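You operate a simulated robot arm through the tools that you are given. There is no shell and no other tool. Be economical: measure what you need, move in short steps, check, and stop when the job is done.

The job below is to be done with a simulated robot arm. You get a single attempt, and the scene is never put back.

TASK
Brush the trolley track clean, then roll the trolley to mark one.
Fine: no swarf stays; use the teal brush and put it back on the trolley; brake off to roll, on again after. What is to be rubbed or washed off counts as gone when no trace of it is left.
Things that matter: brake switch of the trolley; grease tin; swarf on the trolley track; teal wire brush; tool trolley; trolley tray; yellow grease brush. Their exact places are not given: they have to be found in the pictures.

It is judged by the outcome, as a careful person would: the job done as asked, and still so three seconds after it is handed in. It fails if anything else is knocked over, pushed out of place, dropped, spilled or broken.

THE ROBOT
A 7-joint arm with a three-finger gripper on a trunk, on a base that drives. Base frame: it is fixed to the floor where the robot stands at the start and does not move with it; the origin is under the middle of the robot, x ahead of it, y to its left, z up. Readings come in mm, rad, newtons and seconds.
With the tool pointing down near the work surface it reaches from about 100 to 880 mm from the robot's upright axis, wherever it stands. Its first joint turns from -2.897 to 2.897 rad. Places, roughly: brake switch of the trolley [400, -100, 700]; swarf on the trolley track [500, 200, 600]; tool trolley [500, -200, 700]; trolley tray [500, -200, 800]. Payload 2.94 kg.
The tool frame sits at the grasp point between the pads (the TCP): z along the fingers, y along the line on which they close. The tips reach 30 mm beyond it. Largest opening 132 mm; the body of the gripper starts 107 mm behind the TCP.
Orientation is told as [roll, pitch, yaw] about the base's x, y, z axes, in that order, counted from this pose: with the fingers straight down and closing along the base's y, the tool's x points along the base's -x, its y along +y and its z along -z.

THE INTERFACE
- The arm moves only by the tool move_arm. Its argument "moves" is a list of rows, each an object (a shift or turn left out is 0, a gripper value left out holds the last) with "turn": the turn, a rotation vector about the tool's x, y, z in units of 120 degrees (1.0 is 120 degrees), a list of three; "delta_pos": the shift along the tool's x, y, z in units of 100 mm (1.0 is 100 mm), a list of three; "grip": the gripper command, from -1 (shut) to 1 (fully open), values between in proportion. In form: [{"turn": [ax, ay, az], "delta_pos": [x, y, z], "grip": grip}, ...]. A call has 1 to 10 rows; each row is the pose to reach, as a shift and turn from the pose commanded when the call began, along the tool's axes at that moment. A call with a number of a shift or a turn outside -1 to 1 is refused whole. Each row takes 0.2 s and may step no farther than 50 mm and 0.15 rad from the row before; otherwise, or with a gripper value out of range, the whole call is refused. Where a pose cannot be reached the arm comes as near as it can. A force on the tool above 70 N (or 10 N above the force at the start of the call, whichever is more), or a blocked arm, ends the call early, and 0.2 s more pass. The fingers move at their own pace and stop on an object; they squeeze with about 27 N. The grip force told is the motor's: it shows also when the fingers shut on nothing. Time passes only in rows, and 0.2 s behind the last, so rows that repeat a pose let the fingers close. It gives the time, the measured TCP pose, the force on the tool (base axes), the opening and the grip force at its end, in the units of the frame above (readings bear some noise), with the torque about the TCP (base axes, N m) and any sound that the robot's microphone picked up.
- Cameras (640 x 400 px; columns grow to the right, rows downward): "scene" is now at [33.2, 161, 1723.4]; the picture's right is [-0.39, -0.92, 0.00], its down [-0.82, 0.35, -0.45] and it looks along [0.41, -0.18, -0.89] (base axes); focal length 277 px, centre (320, 200). "wrist" rides on the gripper at [72, 3, -144] in the tool frame; the picture's right is [-0.04, 1.00, 0.00], its down [-0.88, -0.04, -0.48] and it looks along [-0.47, -0.02, 0.88] (tool axes); focal length 256 px, centre (320, 200).
- camera(camera): a new picture of that camera. No time passes.
- lift_body(by): slides the trunk up (or, below 0, down) by that many mm; the arm and the scene camera ride with it, the base frame stays. It gives what a move gives, with no picture.
- drive_base(legs): drives the robot by 1 to 6 legs, each [ahead, left, turn to the left] in mm, mm and rad, along the robot's own axes; the way and the turn of a leg run together, so that a leg with both is an arc; at most 1500 mm and 3.142 rad a leg. The arm and the cameras ride along, it lands a little off, and it stops where it bumps. It gives what a move gives.
- turn_head(pan, tilt): turns the head with the scene camera to pan (to the left, within 2.496 rad either way) and tilt (down, from -0.506 to 1.204), counted from straight ahead of the robot. It gives what a move gives.
- measure_at(camera, pixels): for up to 12 pixels [column, row] of the newest picture of that camera ("zoom" is the newest enlarged one), the place [x, y, z] in the base frame of the surface seen there, good to about 2 mm, but the place of the scene camera against the robot may be out by one fixed shift of up to 12 mm in any direction. No time passes.
- close_up(camera, box): a new picture of the part [left, top, right, bottom] of that camera's present view, enlarged. No time passes.
- hand_in(): hands the job in; it is judged then, once.

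Work in short steps. Measure before you move; look again where a grasp or a placing could have gone wrong, and mend it. You have 80 turns and 52 pictures in all, those below and enlarged ones among them. Open the gripper and draw the arm clear of the work before you hand the job in, unless the task says otherwise; then end with one line.

The tools are called after "Call:" as a command line: name --argument value ..., lists and objects as JSON in quotes. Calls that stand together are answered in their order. move_arm: Moves the arm, as the interface text tells. Its arguments: {"type":"object","properties":{"moves":{"type":"array","items":{"type":"object","properties":{"turn":{"type":"array","items":{"type":"number"}},"delta_pos":{"type":"array","items":{"type":"number"}},"grip":{"type":"number"}}}}},"required":["moves"]} The other tools are called the same way: lift_body (by) slides the trunk up or down; drive_base (legs) drives the base; turn_head (pan, tilt) turns the head that bears the scene camera; camera (camera) takes a picture; measure_at (camera, pixels) gives the place of the surface under pixels of a picture; close_up (camera, box) takes an enlarged picture of a part of a camera's view; hand_in () hands the job in.

At the start:

```text
clock: 0.0
position: [636.5, 172.6, 1071.8]
tcp_rot: [-0.001, 0.002, -0.001]
wrist_force: [0.1, 0.8, -0.2]
ft_torque: [0.0, 0.02, 0.01]
width: 132.0
grasp_force: 0.1
trunk travel left (down, up): [-250.0, 290.0]
robot x, y, heading: [-1.2, 2.2, -0.002]
head pan, tilt: [-0.407, 1.103]
```

scene: 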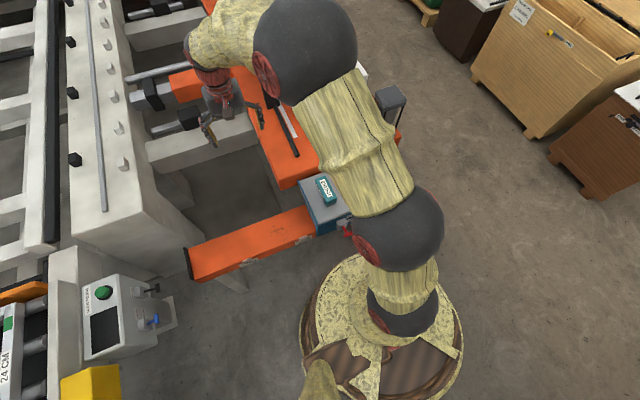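
wrist: 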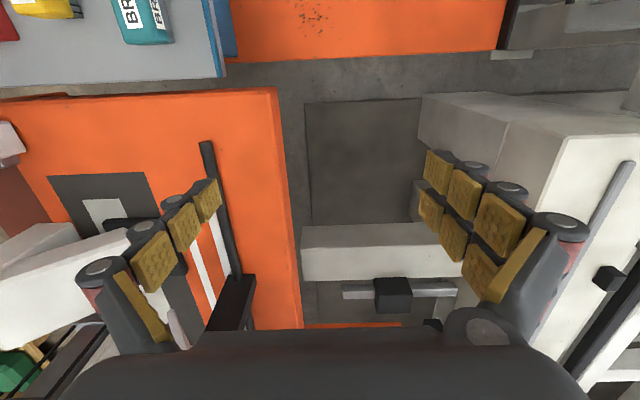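

The wrist picture shows the trolley tray at top left (teal box at 145,20), and the orange track with swarf specks around (312,18). I measure those points first.

Call:
measure_at --camera "wrist" --pixels '[[312, 18], [145, 38], [50, 8], [215, 70], [240, 50], [495, 45], [100, 75], [270, 95], [110, 200]]'

Call:
measure_at --camera "scene" --pixels '[[325, 190], [278, 229], [192, 262], [309, 215], [340, 215], [325, 230], [345, 225], [350, 232]]'

Call:
close_up --camera "scene" --box '[180, 140, 400, 290]'

```text
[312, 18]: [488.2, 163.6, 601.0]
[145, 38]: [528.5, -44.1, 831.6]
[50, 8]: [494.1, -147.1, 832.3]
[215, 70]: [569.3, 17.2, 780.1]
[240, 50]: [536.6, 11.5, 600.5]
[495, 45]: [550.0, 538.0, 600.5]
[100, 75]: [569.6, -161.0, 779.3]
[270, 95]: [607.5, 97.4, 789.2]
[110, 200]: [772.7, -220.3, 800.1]
```

```text
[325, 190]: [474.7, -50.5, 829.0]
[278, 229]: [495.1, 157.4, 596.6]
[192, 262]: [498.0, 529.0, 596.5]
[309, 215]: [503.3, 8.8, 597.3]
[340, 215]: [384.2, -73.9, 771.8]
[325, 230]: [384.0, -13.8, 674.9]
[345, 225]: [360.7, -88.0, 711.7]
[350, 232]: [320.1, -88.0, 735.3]
```

```text
2.67 times, centred on (290, 215) of scene
```

zoom: 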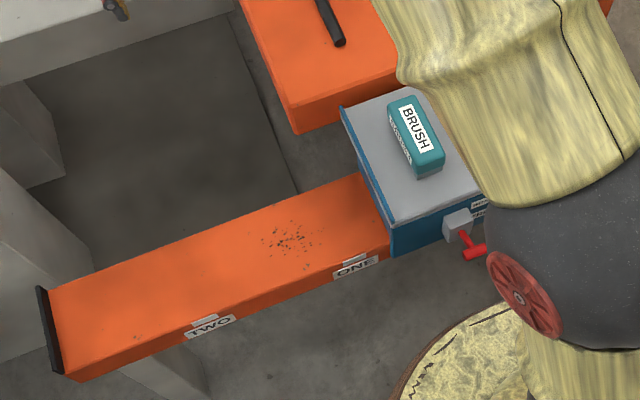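

The track is at z≈600, running along y to 530. The trolley sits at y<12 with its tray at z≈780, and the red brake lever is on its front side. I bring the arm back and right so the wrist camera sees the trolley.

Call:
move_arm --moves '[{"delta_pos": [0.33, -0.25, 0]}, {"delta_pos": [0.66, -0.5, 0]}, {"delta_pos": [0.99, -0.75, 0]}, {"delta_pos": [1.0, -1.0, 0]}]'

Call:
move_arm --moves '[{"delta_pos": [0.33, -0.25, 0]}, {"delta_pos": [0.66, -0.5, 0]}, {"delta_pos": [0.99, -0.75, 0]}, {"delta_pos": [1.0, -1.0, 0]}]'

Call:
move_arm --moves '[{"delta_pos": [0.4, 0, 0]}, {"delta_pos": [0.8, 0, 0]}]'

Call:
camera --camera "wrist"

Call:
camera --camera "scene"

```text
clock: 1.0
position: [536.4, 73.6, 1073.1]
tcp_rot: [0.0, 0.001, 0.0]
wrist_force: [-0.4, -0.1, 0.1]
ft_torque: [0.03, -0.01, 0.0]
width: 131.9
grasp_force: 0.1
trunk travel left (down, up): [-250.0, 290.0]
robot x, y, heading: [-0.7, -0.7, -0.008]
head pan, tilt: [-0.407, 1.103]
```

```text
clock: 2.0
position: [435.3, -28.2, 1072.9]
tcp_rot: [0.0, 0.0, 0.001]
wrist_force: [-0.2, 0.1, -0.3]
ft_torque: [0.02, -0.04, -0.05]
width: 131.6
grasp_force: 0.1
trunk travel left (down, up): [-250.0, 290.0]
robot x, y, heading: [1.4, -2.0, -0.007]
head pan, tilt: [-0.407, 1.103]
```

```text
clock: 2.6
position: [355.0, -27.9, 1070.9]
tcp_rot: [-0.001, 0.001, 0.0]
wrist_force: [-0.2, 0.9, 0.7]
ft_torque: [0.0, -0.04, 0.0]
width: 132.0
grasp_force: 0.1
trunk travel left (down, up): [-250.0, 290.0]
robot x, y, heading: [0.6, 1.2, -0.003]
head pan, tilt: [-0.407, 1.103]
```

```text
48 pictures are left
```

wrist: 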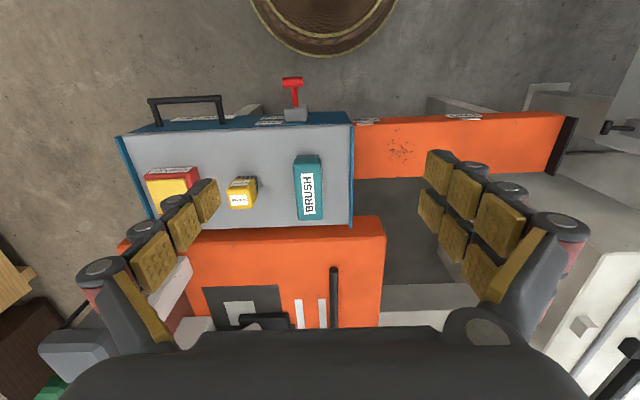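

```text
47 pictures are left
```

scene: 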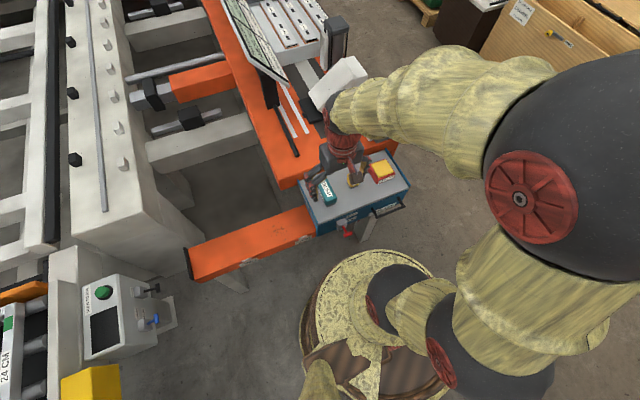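

Both cameras now show the trolley well: brush (308,188), yellow brush (241,193), tin (170,185), brake lever (292,95), handle (187,108). I take close-ups and measure.

Call:
close_up --camera "wrist" --box '[110, 60, 370, 240]'

Call:
measure_at --camera "zoom" --pixels '[[450, 50], [475, 250], [475, 380], [447, 130], [320, 325], [150, 300], [590, 150], [190, 95], [460, 130], [590, 400], [40, 190], [130, 380]]'

Call:
close_up --camera "scene" --box '[180, 140, 430, 290]'

```text
2.22 times, centred on (240, 150) of wrist
```

zoom: 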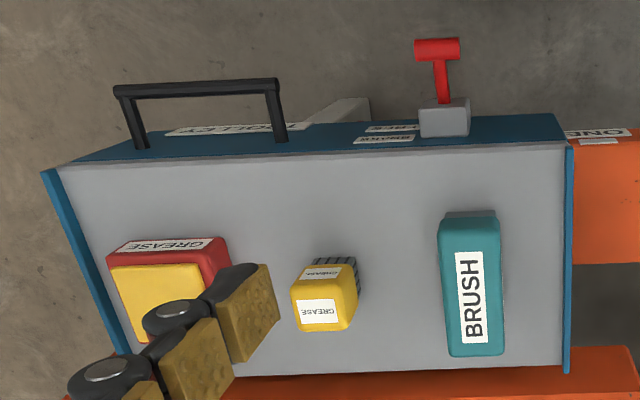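

```text
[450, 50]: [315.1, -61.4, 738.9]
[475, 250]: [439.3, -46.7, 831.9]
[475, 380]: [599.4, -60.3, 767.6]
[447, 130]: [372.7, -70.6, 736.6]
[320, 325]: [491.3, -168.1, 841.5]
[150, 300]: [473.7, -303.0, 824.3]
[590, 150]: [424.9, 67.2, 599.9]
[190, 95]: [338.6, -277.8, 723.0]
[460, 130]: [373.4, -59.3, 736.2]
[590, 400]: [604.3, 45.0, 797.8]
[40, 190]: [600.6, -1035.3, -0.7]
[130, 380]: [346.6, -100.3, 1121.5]
```

```text
2.56 times, centred on (305, 215) of scene
```

zoom: 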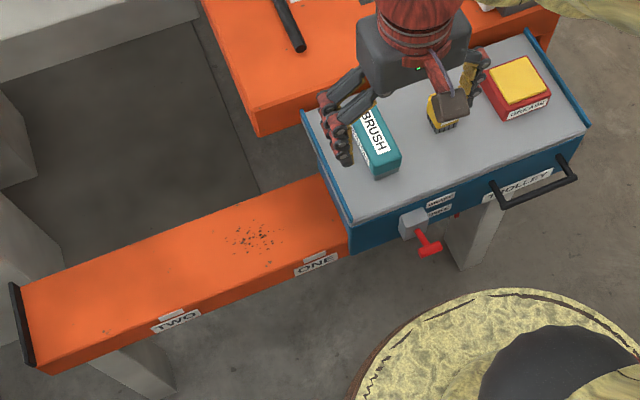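

I look closer at the brake plate and labels, and at the track for stray specks.

Call:
close_up --camera "scene" --box '[320, 205, 384, 245]'

Call:
close_up --camera "wrist" --box '[240, 70, 360, 145]'

Call:
close_up --camera "wrist" --box '[340, 80, 600, 200]'

Call:
measure_at --camera "zoom" --pixels '[[50, 115], [60, 102], [310, 98], [310, 88], [120, 180], [180, 180], [150, 150], [150, 215], [150, 107], [150, 230], [600, 200], [555, 95]]'

```text
10.00 times, centred on (352, 225) of scene
```

zoom: 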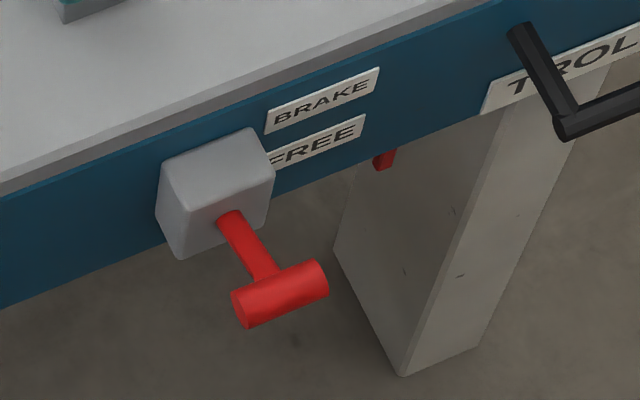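

```text
5.33 times, centred on (300, 108) of wrist
```

zoom: 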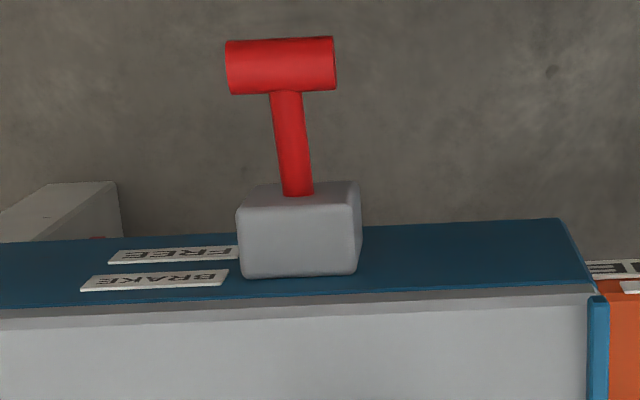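

```text
2.46 times, centred on (470, 140) of wrist
```

zoom: 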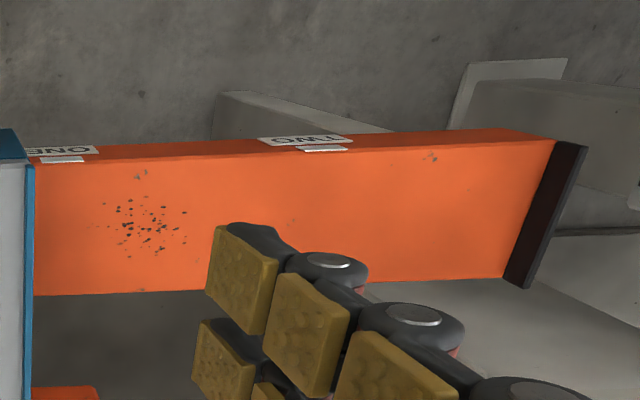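

```text
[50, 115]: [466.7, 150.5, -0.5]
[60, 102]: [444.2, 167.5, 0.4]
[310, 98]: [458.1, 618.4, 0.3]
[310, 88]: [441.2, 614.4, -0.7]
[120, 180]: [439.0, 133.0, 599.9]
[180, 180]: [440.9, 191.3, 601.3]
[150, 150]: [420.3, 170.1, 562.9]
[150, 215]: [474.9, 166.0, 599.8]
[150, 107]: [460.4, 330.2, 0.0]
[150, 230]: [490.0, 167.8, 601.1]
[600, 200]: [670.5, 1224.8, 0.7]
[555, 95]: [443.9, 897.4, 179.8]
```

I measure the brake lever's geometry, the mark positions and the swarf edges.

Call:
measure_at --camera "scene" --pixels '[[343, 227], [345, 230], [346, 234], [351, 232], [339, 225], [343, 220], [352, 215.5], [350.5, 219.5], [304, 242], [303, 239], [248, 266], [246, 262]]'

Call:
measure_at --camera "wrist" --pixels '[[292.5, 82], [294, 90], [295.5, 103], [284, 82], [301, 82], [297, 115], [365, 124], [363, 120], [468, 119], [471, 114], [308, 160], [308, 214]]'

```text
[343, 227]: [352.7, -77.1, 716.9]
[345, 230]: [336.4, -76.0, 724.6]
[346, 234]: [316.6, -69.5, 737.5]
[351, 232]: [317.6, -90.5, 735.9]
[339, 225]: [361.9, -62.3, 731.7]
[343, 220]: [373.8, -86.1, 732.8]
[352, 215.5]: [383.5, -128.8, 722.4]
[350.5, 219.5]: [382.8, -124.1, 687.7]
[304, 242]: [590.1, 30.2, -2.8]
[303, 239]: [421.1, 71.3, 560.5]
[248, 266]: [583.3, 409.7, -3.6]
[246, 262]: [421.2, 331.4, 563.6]
```

```text
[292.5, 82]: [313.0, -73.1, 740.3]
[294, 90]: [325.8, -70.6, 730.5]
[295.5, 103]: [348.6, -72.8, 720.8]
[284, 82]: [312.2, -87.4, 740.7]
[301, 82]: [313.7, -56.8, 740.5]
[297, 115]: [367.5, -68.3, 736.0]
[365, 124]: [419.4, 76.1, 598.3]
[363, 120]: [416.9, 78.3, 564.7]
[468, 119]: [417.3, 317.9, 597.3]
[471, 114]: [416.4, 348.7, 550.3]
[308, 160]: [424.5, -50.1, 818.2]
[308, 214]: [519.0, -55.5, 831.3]
```

The lever tilts up toward BRAKE, so it's braked now; FREE is down. Ticks: ONE at y≈76, TWO at y≈325. I check the brush more closely and look under the trolley front for a pointer (red spot near scene 358,221).

Call:
close_up --camera "wrist" --box '[270, 140, 350, 235]'

Call:
measure_at --camera "wrist" --pixels '[[297, 165], [319, 162], [301, 217], [321, 217], [308, 188], [308, 156], [335, 180], [335, 215], [280, 200], [350, 180], [310, 222], [350, 125]]'

Call:
measure_at --camera "scene" --pixels '[[358.3, 221], [357.5, 222], [360, 230]]'

```text
4.21 times, centred on (310, 188) of wrist
```

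zoom: 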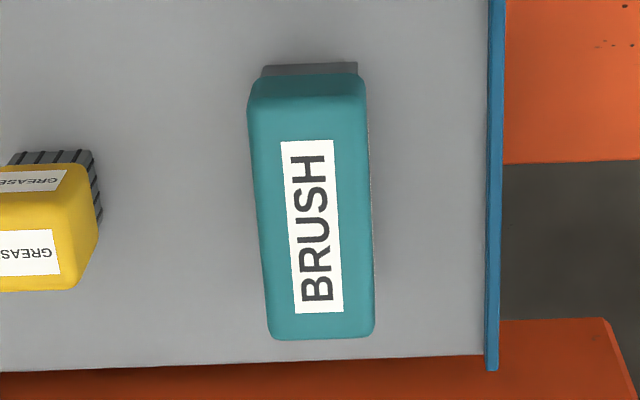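

```text
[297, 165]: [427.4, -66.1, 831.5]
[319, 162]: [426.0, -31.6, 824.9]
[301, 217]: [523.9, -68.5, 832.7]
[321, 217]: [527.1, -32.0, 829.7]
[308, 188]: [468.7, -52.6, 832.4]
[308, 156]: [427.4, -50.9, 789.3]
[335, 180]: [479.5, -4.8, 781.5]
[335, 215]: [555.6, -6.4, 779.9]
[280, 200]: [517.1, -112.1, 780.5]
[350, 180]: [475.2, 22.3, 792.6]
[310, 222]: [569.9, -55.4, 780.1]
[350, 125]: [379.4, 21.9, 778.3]
```

```text
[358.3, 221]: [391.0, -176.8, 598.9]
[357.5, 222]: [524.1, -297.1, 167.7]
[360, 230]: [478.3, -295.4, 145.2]
```

Pointer under the trolley is at y≈-177, so the roll is about 253 mm. Brush spans x 424–527, y −68…−32, top z 832; I move above it with the gripper at about 80 mm.

Call:
move_arm --moves '[{"delta_pos": [-0.4, -0.08, 0.2], "grip": 0.2}, {"delta_pos": [-0.8, -0.16, 0.4], "grip": 0.2}, {"delta_pos": [-1.0, -0.22, 0.7], "grip": 0.2}, {"delta_pos": [-1.0, -0.22, 1.0], "grip": 0.2}]'

Call:
move_arm --moves '[{"delta_pos": [-0.2, 0, 0.3]}, {"delta_pos": [-0.2, 0, 0.7]}]'

Call:
camera --camera "wrist"

```text
clock: 3.6
position: [456.5, -48.1, 971.6]
tcp_rot: [-0.001, 0.0, 0.0]
wrist_force: [1.2, 0.5, 0.1]
ft_torque: [-0.03, 0.04, 0.0]
width: 79.1
grasp_force: 0.0
trunk travel left (down, up): [-250.0, 290.0]
robot x, y, heading: [0.1, 3.4, -0.003]
head pan, tilt: [-0.407, 1.103]
```

```text
clock: 4.2
position: [475.4, -48.1, 901.3]
tcp_rot: [0.0, 0.0, -0.001]
wrist_force: [1.3, -0.4, -0.3]
ft_torque: [-0.02, 0.06, 0.0]
width: 79.1
grasp_force: 0.2
trunk travel left (down, up): [-250.0, 290.0]
robot x, y, heading: [0.5, -2.0, 0.001]
head pan, tilt: [-0.407, 1.103]
```

```text
40 pictures are left
```

wrist: 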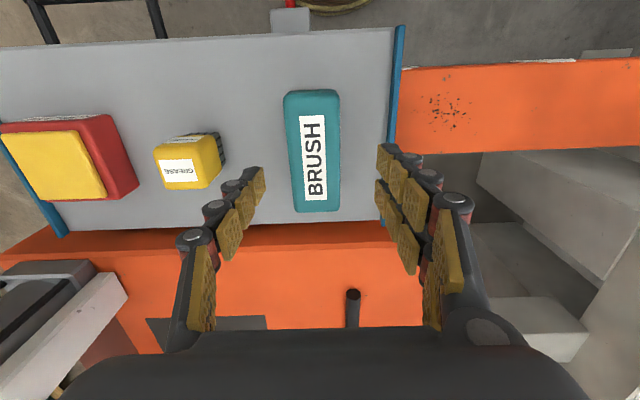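

Fingers straddle the brush; I re-measure its edges and then go down to z≈819.

Call:
measure_at --camera "wrist" --pixels '[[290, 110], [338, 110], [298, 205], [338, 205], [312, 93], [318, 207], [315, 150]]'

Call:
move_arm --moves '[{"delta_pos": [0, 0, 0.4]}, {"delta_pos": [0, 0, 0.82]}]'

Call:
camera --camera "wrist"

```text
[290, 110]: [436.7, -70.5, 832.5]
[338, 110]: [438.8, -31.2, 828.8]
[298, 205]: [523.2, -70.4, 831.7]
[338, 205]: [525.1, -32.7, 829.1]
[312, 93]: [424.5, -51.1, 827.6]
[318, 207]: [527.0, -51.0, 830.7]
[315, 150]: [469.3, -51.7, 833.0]
```

```text
clock: 4.8
position: [477.5, -50.0, 820.8]
tcp_rot: [0.0, -0.003, -0.001]
wrist_force: [0.9, -0.4, -0.9]
ft_torque: [0.04, 0.06, -0.04]
width: 79.2
grasp_force: 0.0
trunk travel left (down, up): [-250.0, 290.0]
robot x, y, heading: [0.5, 2.0, -0.001]
head pan, tilt: [-0.407, 1.103]
```

```text
39 pictures are left
```

wrist: 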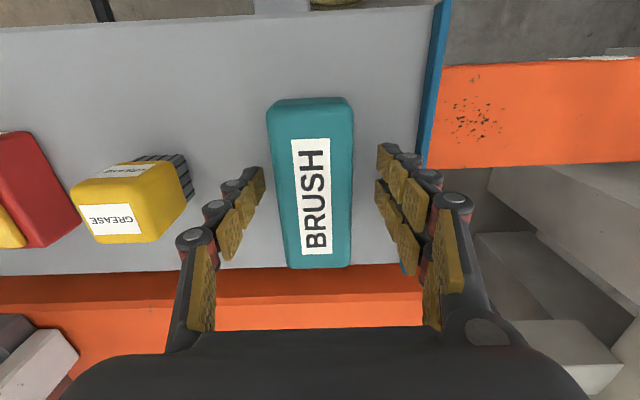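

Positioned correctly; I close on the brush.

Call:
move_arm --moves '[{"grip": -1}, {"grip": -1}, {"grip": -1}, {"grip": -1}, {"grip": -1}]'

Call:
move_arm --moves '[{"delta_pos": [0, 0, -0.2]}, {"delta_pos": [0, 0, -0.5]}]'

Call:
camera --camera "scene"

```text
clock: 6.0
position: [476.1, -48.7, 820.8]
tcp_rot: [0.002, -0.001, 0.0]
wrist_force: [0.4, -0.4, 0.6]
ft_torque: [0.03, -0.01, 0.01]
width: 45.1
grasp_force: 26.7
trunk travel left (down, up): [-250.0, 290.0]
robot x, y, heading: [1.6, -3.3, 0.0]
head pan, tilt: [-0.407, 1.103]
```

```text
clock: 6.6
position: [476.4, -49.9, 870.8]
tcp_rot: [0.0, 0.0, 0.001]
wrist_force: [0.1, -0.4, -0.8]
ft_torque: [-0.05, -0.01, 0.01]
width: 44.8
grasp_force: 26.7
trunk travel left (down, up): [-250.0, 290.0]
robot x, y, heading: [-2.4, 0.3, 0.001]
head pan, tilt: [-0.407, 1.103]
```

```text
38 pictures are left
```

scene: 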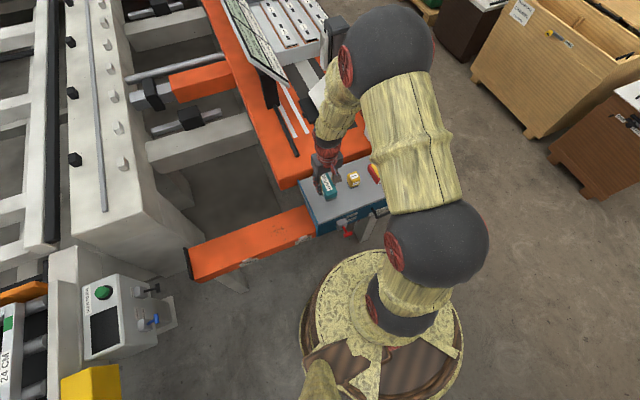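

Brush is held (width 45 mm) and its bottom is about 41 mm below TCP. I carry it over the track and look at the swarf from above.

Call:
move_arm --moves '[{"delta_pos": [0, 0.3, -0.1]}, {"delta_pos": [0, 0.6, -0.1]}, {"delta_pos": [0, 1.0, -0.1]}]'

Call:
move_arm --moves '[{"delta_pos": [0, 0.4, 0]}, {"delta_pos": [0, 0.8, 0]}, {"delta_pos": [0, 1.0, 0]}]'

Call:
close_up --camera "wrist" --box '[200, 0, 520, 200]'

```text
clock: 7.4
position: [477.8, 51.7, 881.6]
tcp_rot: [-0.001, 0.001, -0.001]
wrist_force: [0.0, -0.4, -1.0]
ft_torque: [0.03, 0.02, -0.02]
width: 44.8
grasp_force: 26.9
trunk travel left (down, up): [-250.0, 290.0]
robot x, y, heading: [-1.9, -0.4, -0.001]
head pan, tilt: [-0.407, 1.103]
```

```text
clock: 8.2
position: [475.8, 152.6, 878.9]
tcp_rot: [0.001, 0.002, 0.0]
wrist_force: [0.7, -0.4, -0.7]
ft_torque: [0.0, 0.01, 0.02]
width: 44.8
grasp_force: 27.3
trunk travel left (down, up): [-250.0, 290.0]
robot x, y, heading: [2.8, 1.7, 0.002]
head pan, tilt: [-0.407, 1.103]
```

```text
2.00 times, centred on (360, 100) of wrist
```

zoom: 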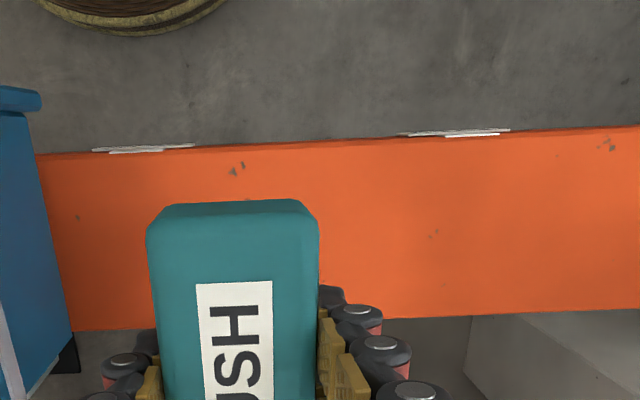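

The main cluster lies at about x 455–518, y 117–198, and other faint marks resemble paint chips. I go down just beside it, at y≈108, x≈485, stopping short of the track.

Call:
move_arm --moves '[{"delta_pos": [-0.09, -0.2, 0.3]}, {"delta_pos": [-0.09, -0.42, 0.6]}, {"delta_pos": [-0.09, -0.42, 1.0]}]'

Call:
move_arm --moves '[{"delta_pos": [0, 0, 0.4]}, {"delta_pos": [0, 0, 0.8]}, {"delta_pos": [0, 0, 1.0]}]'

Call:
move_arm --moves '[{"delta_pos": [0, 0, 0.2]}, {"delta_pos": [0, 0, 0.3]}]'

Call:
camera --camera "wrist"

```text
clock: 9.0
position: [483.8, 108.2, 780.8]
tcp_rot: [0.002, -0.002, 0.0]
wrist_force: [0.3, -0.8, -0.7]
ft_torque: [0.0, 0.02, 0.02]
width: 44.8
grasp_force: 26.9
trunk travel left (down, up): [-250.0, 290.0]
robot x, y, heading: [-0.1, -0.0, -0.002]
head pan, tilt: [-0.407, 1.103]
```

```text
clock: 9.8
position: [484.7, 106.8, 679.4]
tcp_rot: [0.001, 0.0, 0.0]
wrist_force: [-0.5, 0.6, -1.6]
ft_torque: [-0.03, 0.04, 0.02]
width: 44.6
grasp_force: 27.0
trunk travel left (down, up): [-250.0, 290.0]
robot x, y, heading: [0.5, 1.8, -0.003]
head pan, tilt: [-0.407, 1.103]
```

```text
clock: 10.4
position: [484.7, 109.6, 649.5]
tcp_rot: [0.0, 0.002, 0.001]
wrist_force: [-0.2, 0.7, -0.7]
ft_torque: [0.02, 0.05, -0.01]
width: 44.6
grasp_force: 27.7
trunk travel left (down, up): [-250.0, 290.0]
robot x, y, heading: [1.6, -4.0, 0.001]
head pan, tilt: [-0.407, 1.103]
```

```text
36 pictures are left
```

wrist: 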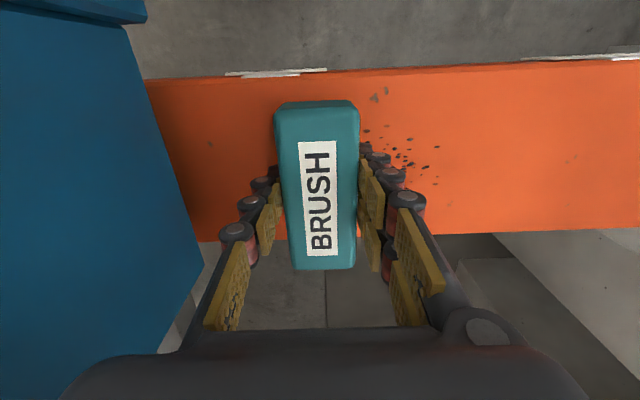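

About 8 mm above the track. I lower to light contact and read the force.

Call:
move_arm --moves '[{"delta_pos": [0, 0, 0.07]}, {"delta_pos": [0, 0, 0.09]}]'

Call:
move_arm --moves '[{"delta_pos": [0, 0, 0.02]}]'

```text
clock: 11.0
position: [484.9, 108.5, 642.5]
tcp_rot: [0.0, 0.0, 0.003]
wrist_force: [-1.3, 0.3, 4.9]
ft_torque: [0.1, 0.11, 0.01]
width: 44.7
grasp_force: 27.0
trunk travel left (down, up): [-250.0, 290.0]
robot x, y, heading: [2.0, -3.6, 0.004]
head pan, tilt: [-0.407, 1.103]
```

```text
clock: 11.4
position: [486.6, 108.7, 640.9]
tcp_rot: [0.001, -0.001, 0.0]
wrist_force: [-5.0, -1.7, 25.7]
ft_torque: [-0.03, 0.09, 0.01]
width: 45.1
grasp_force: 26.9
trunk travel left (down, up): [-250.0, 290.0]
robot x, y, heading: [-0.6, -0.3, -0.003]
head pan, tilt: [-0.407, 1.103]
```

Contact with about 15–25 N. I back off slightly and stroke left across the swarf to y≈225 and back.

Call:
move_arm --moves '[{"delta_pos": [0, 0.2, -0.005]}, {"delta_pos": [0, 0.4, -0.005]}, {"delta_pos": [0, 0.6, -0.005]}, {"delta_pos": [0, 0.8, -0.005]}, {"delta_pos": [0, 1.0, -0.005]}]'

Call:
camera --camera "wrist"

```text
clock: 12.6
position: [485.3, 209.7, 640.9]
tcp_rot: [-0.001, 0.001, -0.001]
wrist_force: [-0.8, 1.6, 6.1]
ft_torque: [0.2, -0.11, 0.02]
width: 44.6
grasp_force: 27.1
trunk travel left (down, up): [-250.0, 290.0]
robot x, y, heading: [0.1, 4.7, 0.001]
head pan, tilt: [-0.407, 1.103]
```

```text
35 pictures are left
```

wrist: 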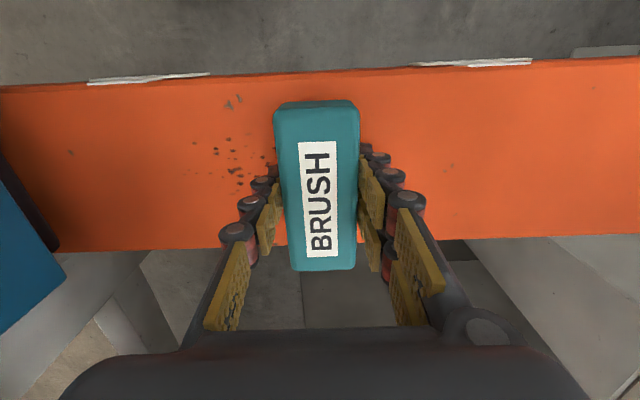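

The swarf remains but looks thinner. I keep brushing back and forth with a bit more pressure.

Call:
move_arm --moves '[{"delta_pos": [0, -0.2, 0.01]}, {"delta_pos": [0, -0.4, 0.01]}, {"delta_pos": [0, -0.6, 0.01]}, {"delta_pos": [0, -0.8, 0.01]}, {"delta_pos": [0, -1.0, 0.01]}, {"delta_pos": [0, -0.8, 0.01]}, {"delta_pos": [0, -0.6, 0.01]}, {"delta_pos": [0, -0.4, 0.01]}, {"delta_pos": [0, -0.2, 0.01]}, {"delta_pos": [0, 0.0, 0.01]}]'

Call:
close_up --camera "wrist" --box '[0, 50, 320, 250]'

```text
clock: 14.8
position: [484.5, 208.4, 637.0]
tcp_rot: [0.0, -0.001, 0.001]
wrist_force: [-0.6, -3.8, 21.7]
ft_torque: [-0.11, -0.04, 0.1]
width: 44.9
grasp_force: 26.7
trunk travel left (down, up): [-250.0, 290.0]
robot x, y, heading: [-3.7, -3.9, 0.005]
head pan, tilt: [-0.407, 1.103]
```

```text
2.00 times, centred on (160, 150) of wrist
```

zoom: 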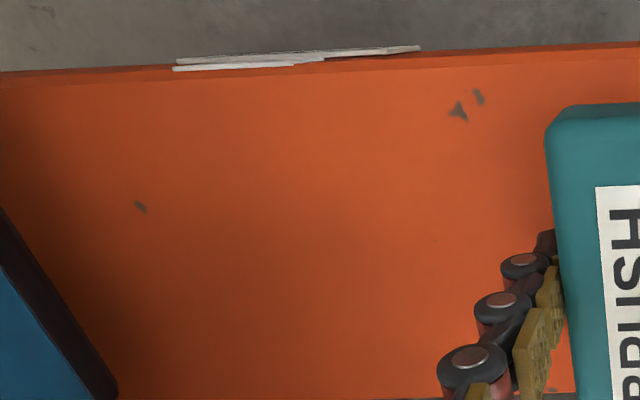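

The cluster is gone in that view. I brush again, nearer the front edge (x≈470) to also cover the chip-like marks, and then lift to inspect.

Call:
move_arm --moves '[{"delta_pos": [0.0, 0.2, 0.0]}, {"delta_pos": [0.15, 0.2, 0.0]}, {"delta_pos": [0.15, 0.0, 0.0]}, {"delta_pos": [0.15, -0.25, 0.0]}, {"delta_pos": [0.15, -0.5, 0.0]}, {"delta_pos": [0.15, -0.75, 0.0]}, {"delta_pos": [0.15, -0.98, 0.0]}, {"delta_pos": [0.15, -0.75, 0]}, {"delta_pos": [0.15, -0.5, 0]}, {"delta_pos": [0.15, -0.25, 0]}]'

Call:
move_arm --moves '[{"delta_pos": [-0.25, 0, 0]}, {"delta_pos": [-0.25, -0.25, 0]}, {"delta_pos": [-0.25, -0.5, 0]}, {"delta_pos": [-0.25, -0.72, 0]}, {"delta_pos": [-0.25, -0.5, 0]}, {"delta_pos": [-0.25, -0.25, 0]}, {"delta_pos": [-0.25, 0, 0]}, {"delta_pos": [-0.25, 0.25, 0]}, {"delta_pos": [-0.25, 0.25, -0.2]}, {"delta_pos": [-0.25, 0.25, -0.6]}]'

Call:
camera --camera "wrist"

```text
clock: 17.0
position: [467.6, 185.7, 639.2]
tcp_rot: [-0.001, 0.001, 0.001]
wrist_force: [-0.7, -2.6, 21.0]
ft_torque: [-0.06, -0.04, 0.04]
width: 44.5
grasp_force: 27.1
trunk travel left (down, up): [-250.0, 290.0]
robot x, y, heading: [-1.1, 0.2, 0.004]
head pan, tilt: [-0.407, 1.103]
```

```text
clock: 19.2
position: [493.5, 209.2, 698.5]
tcp_rot: [0.0, 0.002, -0.001]
wrist_force: [-0.9, 0.5, -1.5]
ft_torque: [0.02, -0.05, -0.01]
width: 44.6
grasp_force: 26.9
trunk travel left (down, up): [-250.0, 290.0]
robot x, y, heading: [-1.3, -4.3, 0.004]
head pan, tilt: [-0.407, 1.103]
```

```text
33 pictures are left
```

wrist: 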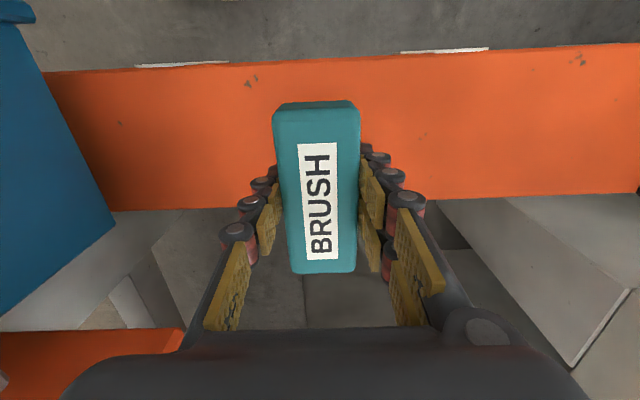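

The mark at (250,82) persists; I check whether it was inside the brushed area, and lift to see all the track.

Call:
measure_at --camera "wrist" --pixels '[[250, 82], [120, 124], [580, 60], [427, 135], [445, 169]]'

Call:
move_arm --moves '[{"delta_pos": [0, 0, -0.4]}, {"delta_pos": [0, 0, -0.8]}, {"delta_pos": [0, 0, -1.0]}]'

Call:
move_arm --moves '[{"delta_pos": [0.4, 0, -0.2]}, {"delta_pos": [0.8, 0, -0.4]}, {"delta_pos": [1.0, 0, -0.8]}]'

Call:
close_up --camera "wrist" --box '[120, 20, 520, 270]'

Call:
close_up --camera "scene" --box '[180, 190, 340, 290]'

```text
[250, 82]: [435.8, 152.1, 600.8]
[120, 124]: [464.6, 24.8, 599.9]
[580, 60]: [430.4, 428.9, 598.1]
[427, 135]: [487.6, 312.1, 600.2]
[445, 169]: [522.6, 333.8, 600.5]
```

```text
clock: 20.0
position: [495.6, 211.0, 800.8]
tcp_rot: [0.0, 0.001, 0.001]
wrist_force: [-0.6, -1.4, -1.0]
ft_torque: [0.02, 0.0, 0.04]
width: 44.5
grasp_force: 27.0
trunk travel left (down, up): [-250.0, 290.0]
robot x, y, heading: [0.0, -1.1, 0.0]
head pan, tilt: [-0.407, 1.103]
```

```text
clock: 20.8
position: [397.1, 210.1, 880.7]
tcp_rot: [0.0, 0.002, -0.001]
wrist_force: [-0.6, -0.6, -1.2]
ft_torque: [0.06, 0.0, 0.02]
width: 44.6
grasp_force: 26.7
trunk travel left (down, up): [-250.0, 290.0]
robot x, y, heading: [2.7, 4.0, 0.0]
head pan, tilt: [-0.407, 1.103]
```

```text
1.60 times, centred on (320, 145) of wrist
```

zoom: 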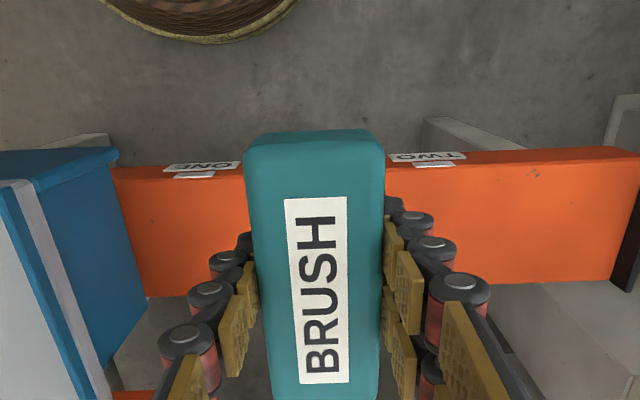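

```text
4.00 times, centred on (260, 240) of scene
```

zoom: 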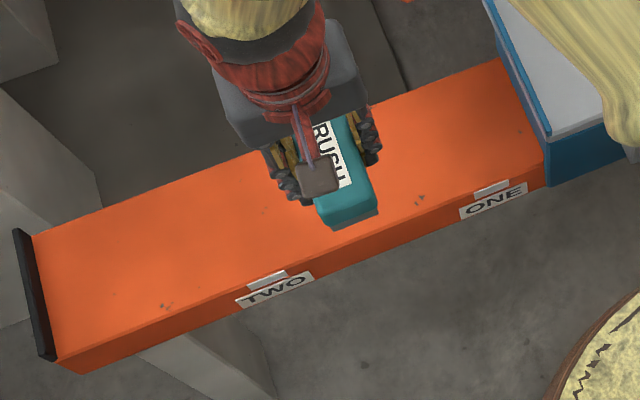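

Track is clear; the remaining marks are paint chips, which recur in the texture and didn't change under the brush. I carry the brush back above its original place on the tray (476,−50).

Call:
move_arm --moves '[{"delta_pos": [-0.15, -0.4, -0.1]}, {"delta_pos": [-0.3, -0.8, -0.1]}, {"delta_pos": [-0.4, -1.0, -0.1]}]'

Call:
move_arm --moves '[{"delta_pos": [-0.15, -0.4, 0]}, {"delta_pos": [-0.3, -0.8, 0]}, {"delta_pos": [-0.39, -1.0, 0]}]'

Call:
move_arm --moves '[{"delta_pos": [0, -0.4, 0]}, {"delta_pos": [0, -0.6, 0]}, {"delta_pos": [0, -0.6, 0.3]}, {"delta_pos": [0, -0.6, 0.6]}]'

Call:
camera --camera "wrist"

```text
clock: 21.6
position: [435.6, 109.2, 890.2]
tcp_rot: [-0.001, -0.001, 0.002]
wrist_force: [-0.2, 0.0, -0.5]
ft_torque: [-0.02, 0.02, 0.01]
width: 44.7
grasp_force: 26.5
trunk travel left (down, up): [-250.0, 290.0]
robot x, y, heading: [1.0, 3.0, -0.001]
head pan, tilt: [-0.407, 1.103]
```

```text
clock: 22.4
position: [475.3, 9.6, 891.1]
tcp_rot: [0.0, 0.0, 0.001]
wrist_force: [0.1, -0.8, -1.5]
ft_torque: [0.02, 0.02, 0.02]
width: 44.5
grasp_force: 26.7
trunk travel left (down, up): [-250.0, 290.0]
robot x, y, heading: [-0.7, -2.4, -0.001]
head pan, tilt: [-0.407, 1.103]
```

```text
clock: 23.4
position: [475.3, -51.2, 828.6]
tcp_rot: [0.001, 0.0, 0.0]
wrist_force: [0.4, 0.7, -1.1]
ft_torque: [0.0, 0.0, -0.01]
width: 44.4
grasp_force: 27.2
trunk travel left (down, up): [-250.0, 290.0]
robot x, y, heading: [2.8, -2.0, -0.001]
head pan, tilt: [-0.407, 1.103]
```

```text
30 pictures are left
```

wrist: 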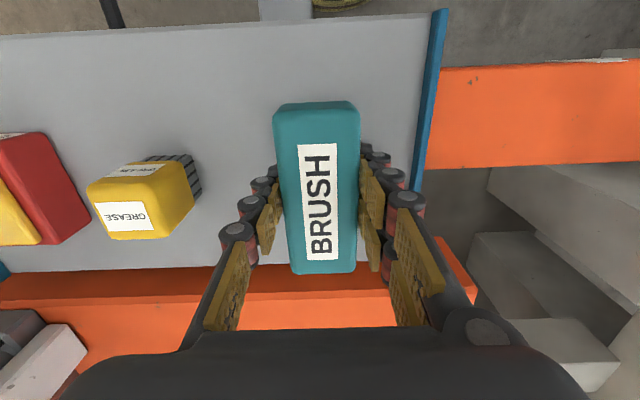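

Track is clean in this picture too (only the chip at 473,82). I lower until contact; expected TCP z ≈ 817–821.

Call:
move_arm --moves '[{"delta_pos": [0, 0, 0.05]}, {"delta_pos": [0, 0, 0.08]}]'

Call:
move_arm --moves '[{"delta_pos": [0, 0, 0.015]}]'

```text
clock: 24.0
position: [475.4, -52.5, 819.9]
tcp_rot: [0.001, 0.001, 0.001]
wrist_force: [-0.1, 0.4, -1.6]
ft_torque: [0.02, -0.03, 0.01]
width: 44.3
grasp_force: 27.5
trunk travel left (down, up): [-250.0, 290.0]
robot x, y, heading: [0.8, -4.4, 0.003]
head pan, tilt: [-0.407, 1.103]
```

```text
clock: 24.4
position: [474.4, -50.9, 819.1]
tcp_rot: [0.001, 0.0, 0.001]
wrist_force: [0.0, -0.5, -1.6]
ft_torque: [0.03, -0.04, -0.02]
width: 44.7
grasp_force: 27.1
trunk travel left (down, up): [-250.0, 290.0]
robot x, y, heading: [-1.9, 1.7, 0.003]
head pan, tilt: [-0.407, 1.103]
```

No contact yet; I go down another 2–3 mm.

Call:
move_arm --moves '[{"delta_pos": [0, 0, 0.015]}]'

Call:
move_arm --moves '[{"delta_pos": [0, 0, 0.01]}]'

```text
clock: 24.8
position: [475.3, -51.8, 817.7]
tcp_rot: [0.001, 0.001, 0.001]
wrist_force: [-0.1, 0.1, -0.8]
ft_torque: [-0.05, 0.01, 0.02]
width: 44.5
grasp_force: 27.2
trunk travel left (down, up): [-250.0, 290.0]
robot x, y, heading: [1.2, -0.0, 0.005]
head pan, tilt: [-0.407, 1.103]
```

```text
clock: 25.2
position: [474.4, -51.2, 815.9]
tcp_rot: [0.0, 0.0, 0.0]
wrist_force: [-1.1, 1.3, 5.0]
ft_torque: [0.2, -0.33, 0.11]
width: 44.4
grasp_force: 26.9
trunk travel left (down, up): [-250.0, 290.0]
robot x, y, heading: [-0.4, -2.5, -0.0]
head pan, tilt: [-0.407, 1.103]
```

Contact at z≈816. I open to 80 mm and rise straight up.

Call:
move_arm --moves '[{"grip": 0.2}, {"grip": 0.2}, {"grip": 0.2}, {"grip": 0.2}]'

Call:
move_arm --moves '[{"delta_pos": [0, 0, -0.3]}, {"delta_pos": [0, 0, -0.7]}, {"delta_pos": [0, 0, -1.0]}]'

Call:
move_arm --moves '[{"delta_pos": [0.4, 0, -0.2]}, {"delta_pos": [0.8, 0, -0.4]}, {"delta_pos": [1, 0, -0.8]}, {"delta_pos": [1, 0, -1]}]'

Call:
camera --camera "wrist"

```text
clock: 26.2
position: [474.2, -51.8, 817.6]
tcp_rot: [0.001, 0.001, 0.0]
wrist_force: [0.4, -0.2, 0.6]
ft_torque: [0.04, -0.03, -0.03]
width: 79.1
grasp_force: 0.1
trunk travel left (down, up): [-250.0, 290.0]
robot x, y, heading: [-0.0, 2.6, -0.0]
head pan, tilt: [-0.407, 1.103]
```

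```text
clock: 27.0
position: [472.7, -50.3, 918.5]
tcp_rot: [0.001, 0.001, -0.001]
wrist_force: [0.1, -0.3, -1.1]
ft_torque: [-0.01, 0.0, -0.01]
width: 79.4
grasp_force: 0.0
trunk travel left (down, up): [-250.0, 290.0]
robot x, y, heading: [0.1, 2.2, 0.0]
head pan, tilt: [-0.407, 1.103]
```

```text
clock: 28.0
position: [373.7, -51.4, 1015.3]
tcp_rot: [-0.001, 0.001, 0.0]
wrist_force: [-0.9, 0.0, 1.3]
ft_torque: [-0.02, -0.01, 0.02]
width: 79.4
grasp_force: 0.0
trunk travel left (down, up): [-250.0, 290.0]
robot x, y, heading: [-3.5, 2.3, 0.002]
head pan, tilt: [-0.407, 1.103]
```

```text
29 pictures are left
```

wrist: 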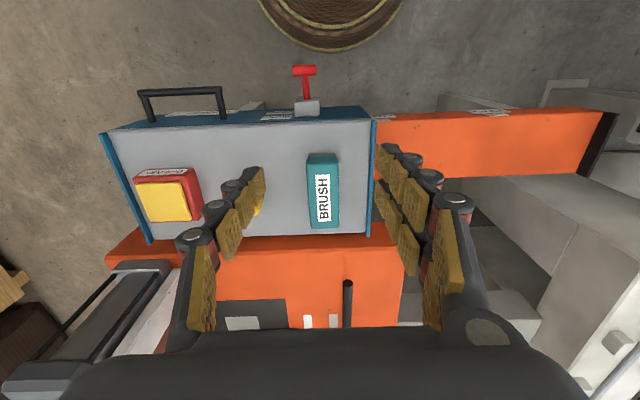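

The brush is back in place, same spot. Now I shut the fingers and come above the lever knob (313,−73, top z 740).

Call:
move_arm --moves '[{"delta_pos": [0.3, -0.1, 0.3], "grip": -1}, {"delta_pos": [0.61, -0.22, 0.6], "grip": -1}, {"delta_pos": [0.61, -0.22, 1.0], "grip": -1}]'

Call:
move_arm --moves '[{"delta_pos": [0, 0, 0.4], "grip": -1}, {"delta_pos": [0, 0, 0.8], "grip": -1}, {"delta_pos": [0, 0, 1.0], "grip": -1}]'

Call:
camera --camera "wrist"

```text
clock: 28.8
position: [311.2, -73.4, 913.7]
tcp_rot: [0.0, -0.001, 0.001]
wrist_force: [0.5, 0.0, -0.3]
ft_torque: [0.01, 0.01, 0.0]
width: 22.2
grasp_force: 1.4
trunk travel left (down, up): [-250.0, 290.0]
robot x, y, heading: [-4.4, -0.2, 0.004]
head pan, tilt: [-0.407, 1.103]
```

```text
clock: 29.6
position: [313.3, -73.7, 816.1]
tcp_rot: [0.0, 0.001, 0.0]
wrist_force: [0.9, 0.0, -0.1]
ft_torque: [0.01, -0.01, -0.01]
width: 0.0
grasp_force: 27.0
trunk travel left (down, up): [-250.0, 290.0]
robot x, y, heading: [0.0, -2.5, -0.007]
head pan, tilt: [-0.407, 1.103]
```

```text
28 pictures are left
```

wrist: 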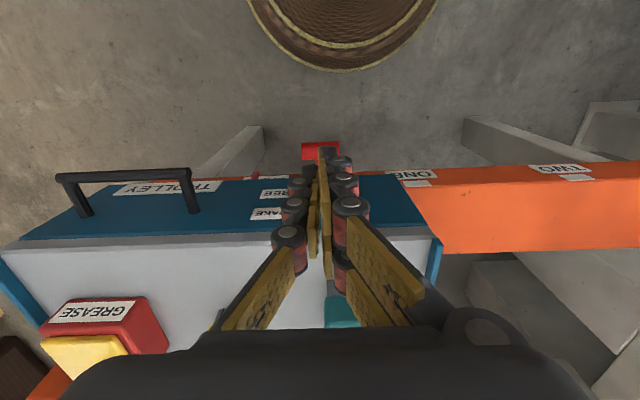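

The fingertip is above the knob (320,150). I measure the knob, the handle and the pointer (red at 253,176) here for reference.

Call:
measure_at --camera "wrist" --pixels '[[308, 146], [310, 155], [253, 176], [276, 176], [62, 180], [125, 178], [187, 175], [195, 205], [83, 210], [417, 184], [420, 175], [435, 245]]'

Call:
move_arm --moves '[{"delta_pos": [0, 0, 0.2], "grip": -1}, {"delta_pos": [0, 0, 0.4], "grip": -1}]'

```text
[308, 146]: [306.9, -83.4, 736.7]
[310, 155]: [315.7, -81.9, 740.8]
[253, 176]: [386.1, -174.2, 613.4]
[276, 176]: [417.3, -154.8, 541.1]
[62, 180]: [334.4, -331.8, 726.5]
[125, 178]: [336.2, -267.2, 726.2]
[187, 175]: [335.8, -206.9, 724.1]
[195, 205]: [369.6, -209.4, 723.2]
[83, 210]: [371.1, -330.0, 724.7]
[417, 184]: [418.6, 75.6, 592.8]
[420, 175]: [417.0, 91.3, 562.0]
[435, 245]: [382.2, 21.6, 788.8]
```

```text
clock: 30.2
position: [314.7, -73.5, 776.6]
tcp_rot: [-0.001, -0.004, -0.001]
wrist_force: [0.5, -0.1, -0.6]
ft_torque: [0.03, 0.01, -0.03]
width: 0.0
grasp_force: 26.7
trunk travel left (down, up): [-250.0, 290.0]
robot x, y, heading: [0.5, 2.2, 0.0]
head pan, tilt: [-0.407, 1.103]
```

Tips are 6 mm above the knob. I press down in small steps.

Call:
move_arm --moves '[{"delta_pos": [0, 0, 0.1], "grip": -1}, {"delta_pos": [0, 0, 0.2], "grip": -1}, {"delta_pos": [0, 0, 0.28], "grip": -1}]'

Call:
camera --camera "wrist"

```text
clock: 31.0
position: [314.5, -73.1, 746.7]
tcp_rot: [-0.001, 0.001, 0.001]
wrist_force: [0.2, -0.3, -0.5]
ft_torque: [0.01, 0.03, 0.0]
width: 0.2
grasp_force: 28.7
trunk travel left (down, up): [-250.0, 290.0]
robot x, y, heading: [-1.5, 2.3, -0.001]
head pan, tilt: [-0.407, 1.103]
```

```text
27 pictures are left
```

wrist: 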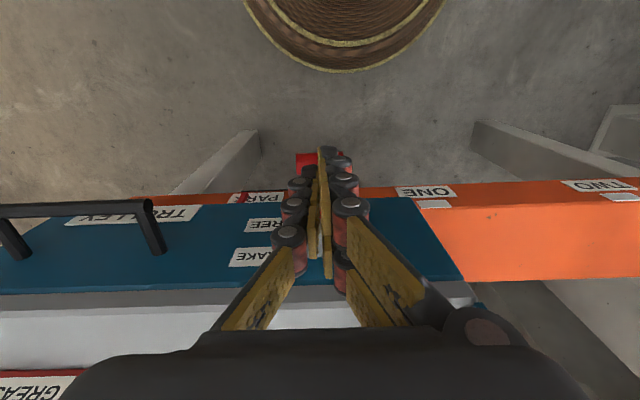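

No resistance; the pointer stands at a "PARK" label. I press on a bit further.

Call:
move_arm --moves '[{"delta_pos": [0, 0, 0.1], "grip": -1}, {"delta_pos": [0, 0, 0.2], "grip": -1}]'

Call:
camera --camera "scene"

Call:
close_up --camera "scene" --box '[300, 190, 396, 250]'

```text
clock: 31.6
position: [313.9, -73.1, 727.9]
tcp_rot: [0.001, 0.001, 0.0]
wrist_force: [0.7, -0.5, 0.0]
ft_torque: [0.01, -0.01, -0.02]
width: 0.2
grasp_force: 28.7
trunk travel left (down, up): [-250.0, 290.0]
robot x, y, heading: [-1.1, 0.2, -0.001]
head pan, tilt: [-0.407, 1.103]
```

```text
26 pictures are left
```

scene: 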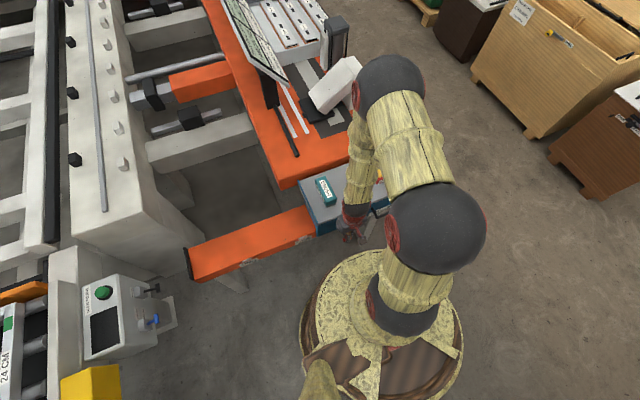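

```text
6.67 times, centred on (348, 220) of scene
```

zoom: 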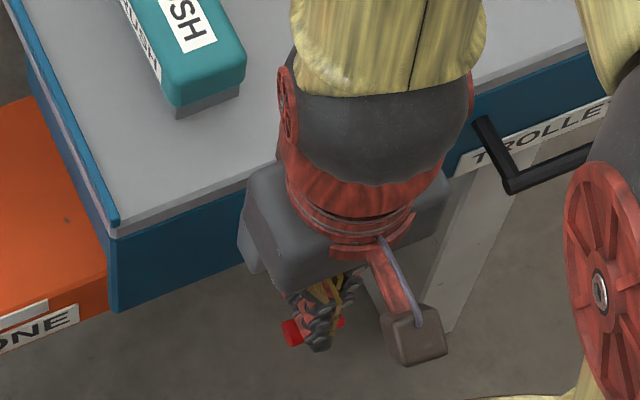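

I press a bit further to feel the end stop, then rise to look.

Call:
move_arm --moves '[{"delta_pos": [0, 0, 0.05], "grip": -1}, {"delta_pos": [0, 0, 0.1], "grip": -1}]'

Call:
move_arm --moves '[{"delta_pos": [0, 0, -0.4], "grip": -1}, {"delta_pos": [0, 0, -0.8], "grip": -1}, {"delta_pos": [0, 0, -1.0], "grip": -1}]'

Call:
move_arm --moves '[{"delta_pos": [0, -0.4, 0], "grip": -1}, {"delta_pos": [0, -0.8, 0], "grip": -1}, {"delta_pos": [0, -1.0, 0], "grip": 1}]'

Call:
camera --camera "wrist"

```text
clock: 32.1
position: [311.8, -72.1, 725.3]
tcp_rot: [-0.003, -0.004, 0.0]
wrist_force: [-12.7, 7.3, 61.5]
ft_torque: [0.47, -1.1, -0.3]
width: 0.1
grasp_force: 28.9
trunk travel left (down, up): [-250.0, 290.0]
robot x, y, heading: [0.7, -2.5, -0.001]
head pan, tilt: [-0.407, 1.103]
stopped in row 2: the force on the tool passed its limit at 86 N (the readings are from after the stop); the commanded pose is now the measured one
```

```text
clock: 32.9
position: [315.4, -72.2, 823.6]
tcp_rot: [-0.002, -0.003, 0.001]
wrist_force: [-0.6, 0.2, -0.7]
ft_torque: [0.02, -0.03, -0.01]
width: 0.0
grasp_force: 29.0
trunk travel left (down, up): [-250.0, 290.0]
robot x, y, heading: [0.3, -1.3, 0.002]
head pan, tilt: [-0.407, 1.103]
```

```text
clock: 33.7
position: [313.7, -172.2, 821.8]
tcp_rot: [-0.001, -0.002, 0.0]
wrist_force: [0.4, -0.1, -0.7]
ft_torque: [0.01, 0.0, 0.01]
width: 24.7
grasp_force: 0.1
trunk travel left (down, up): [-250.0, 290.0]
robot x, y, heading: [0.3, 0.7, 0.004]
head pan, tilt: [-0.407, 1.103]
```

```text
24 pictures are left
```

wrist: 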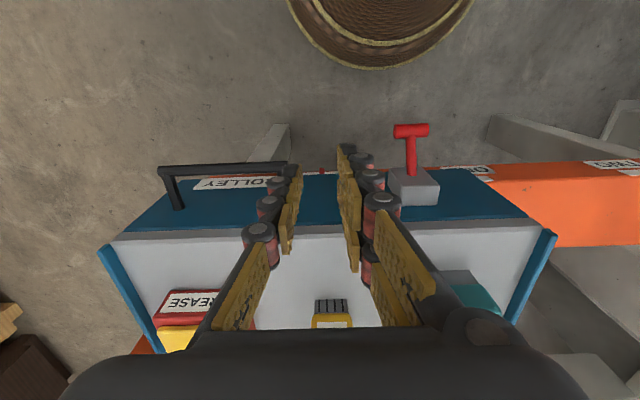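

Lever hit its end stop. I verify the knob height and read the handle dimensions.

Call:
measure_at --camera "wrist" --pixels '[[411, 130], [397, 131], [427, 129], [412, 150], [411, 176], [162, 173], [225, 169], [283, 167], [180, 205], [290, 180], [322, 171], [395, 200]]'

Call:
close_up --camera "wrist" --box '[140, 110, 460, 260]'

```text
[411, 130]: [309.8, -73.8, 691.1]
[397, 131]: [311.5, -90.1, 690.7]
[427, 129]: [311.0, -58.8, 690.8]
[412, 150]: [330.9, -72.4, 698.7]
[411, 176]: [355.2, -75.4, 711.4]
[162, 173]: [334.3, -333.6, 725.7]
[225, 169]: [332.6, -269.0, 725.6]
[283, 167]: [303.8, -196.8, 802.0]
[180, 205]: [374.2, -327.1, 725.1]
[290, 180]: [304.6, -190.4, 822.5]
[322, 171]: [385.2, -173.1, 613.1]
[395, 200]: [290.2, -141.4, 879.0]
```

```text
2.00 times, centred on (300, 185) of wrist
```

zoom: 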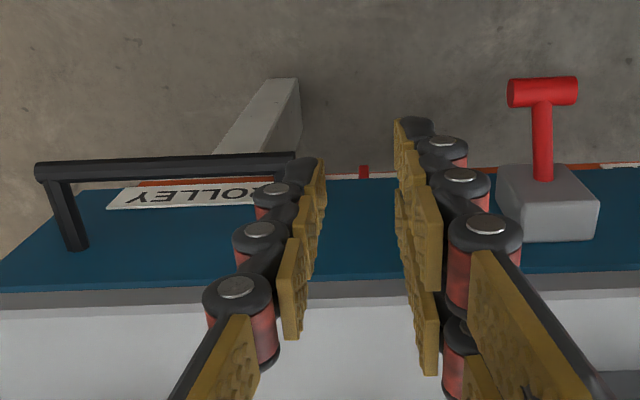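

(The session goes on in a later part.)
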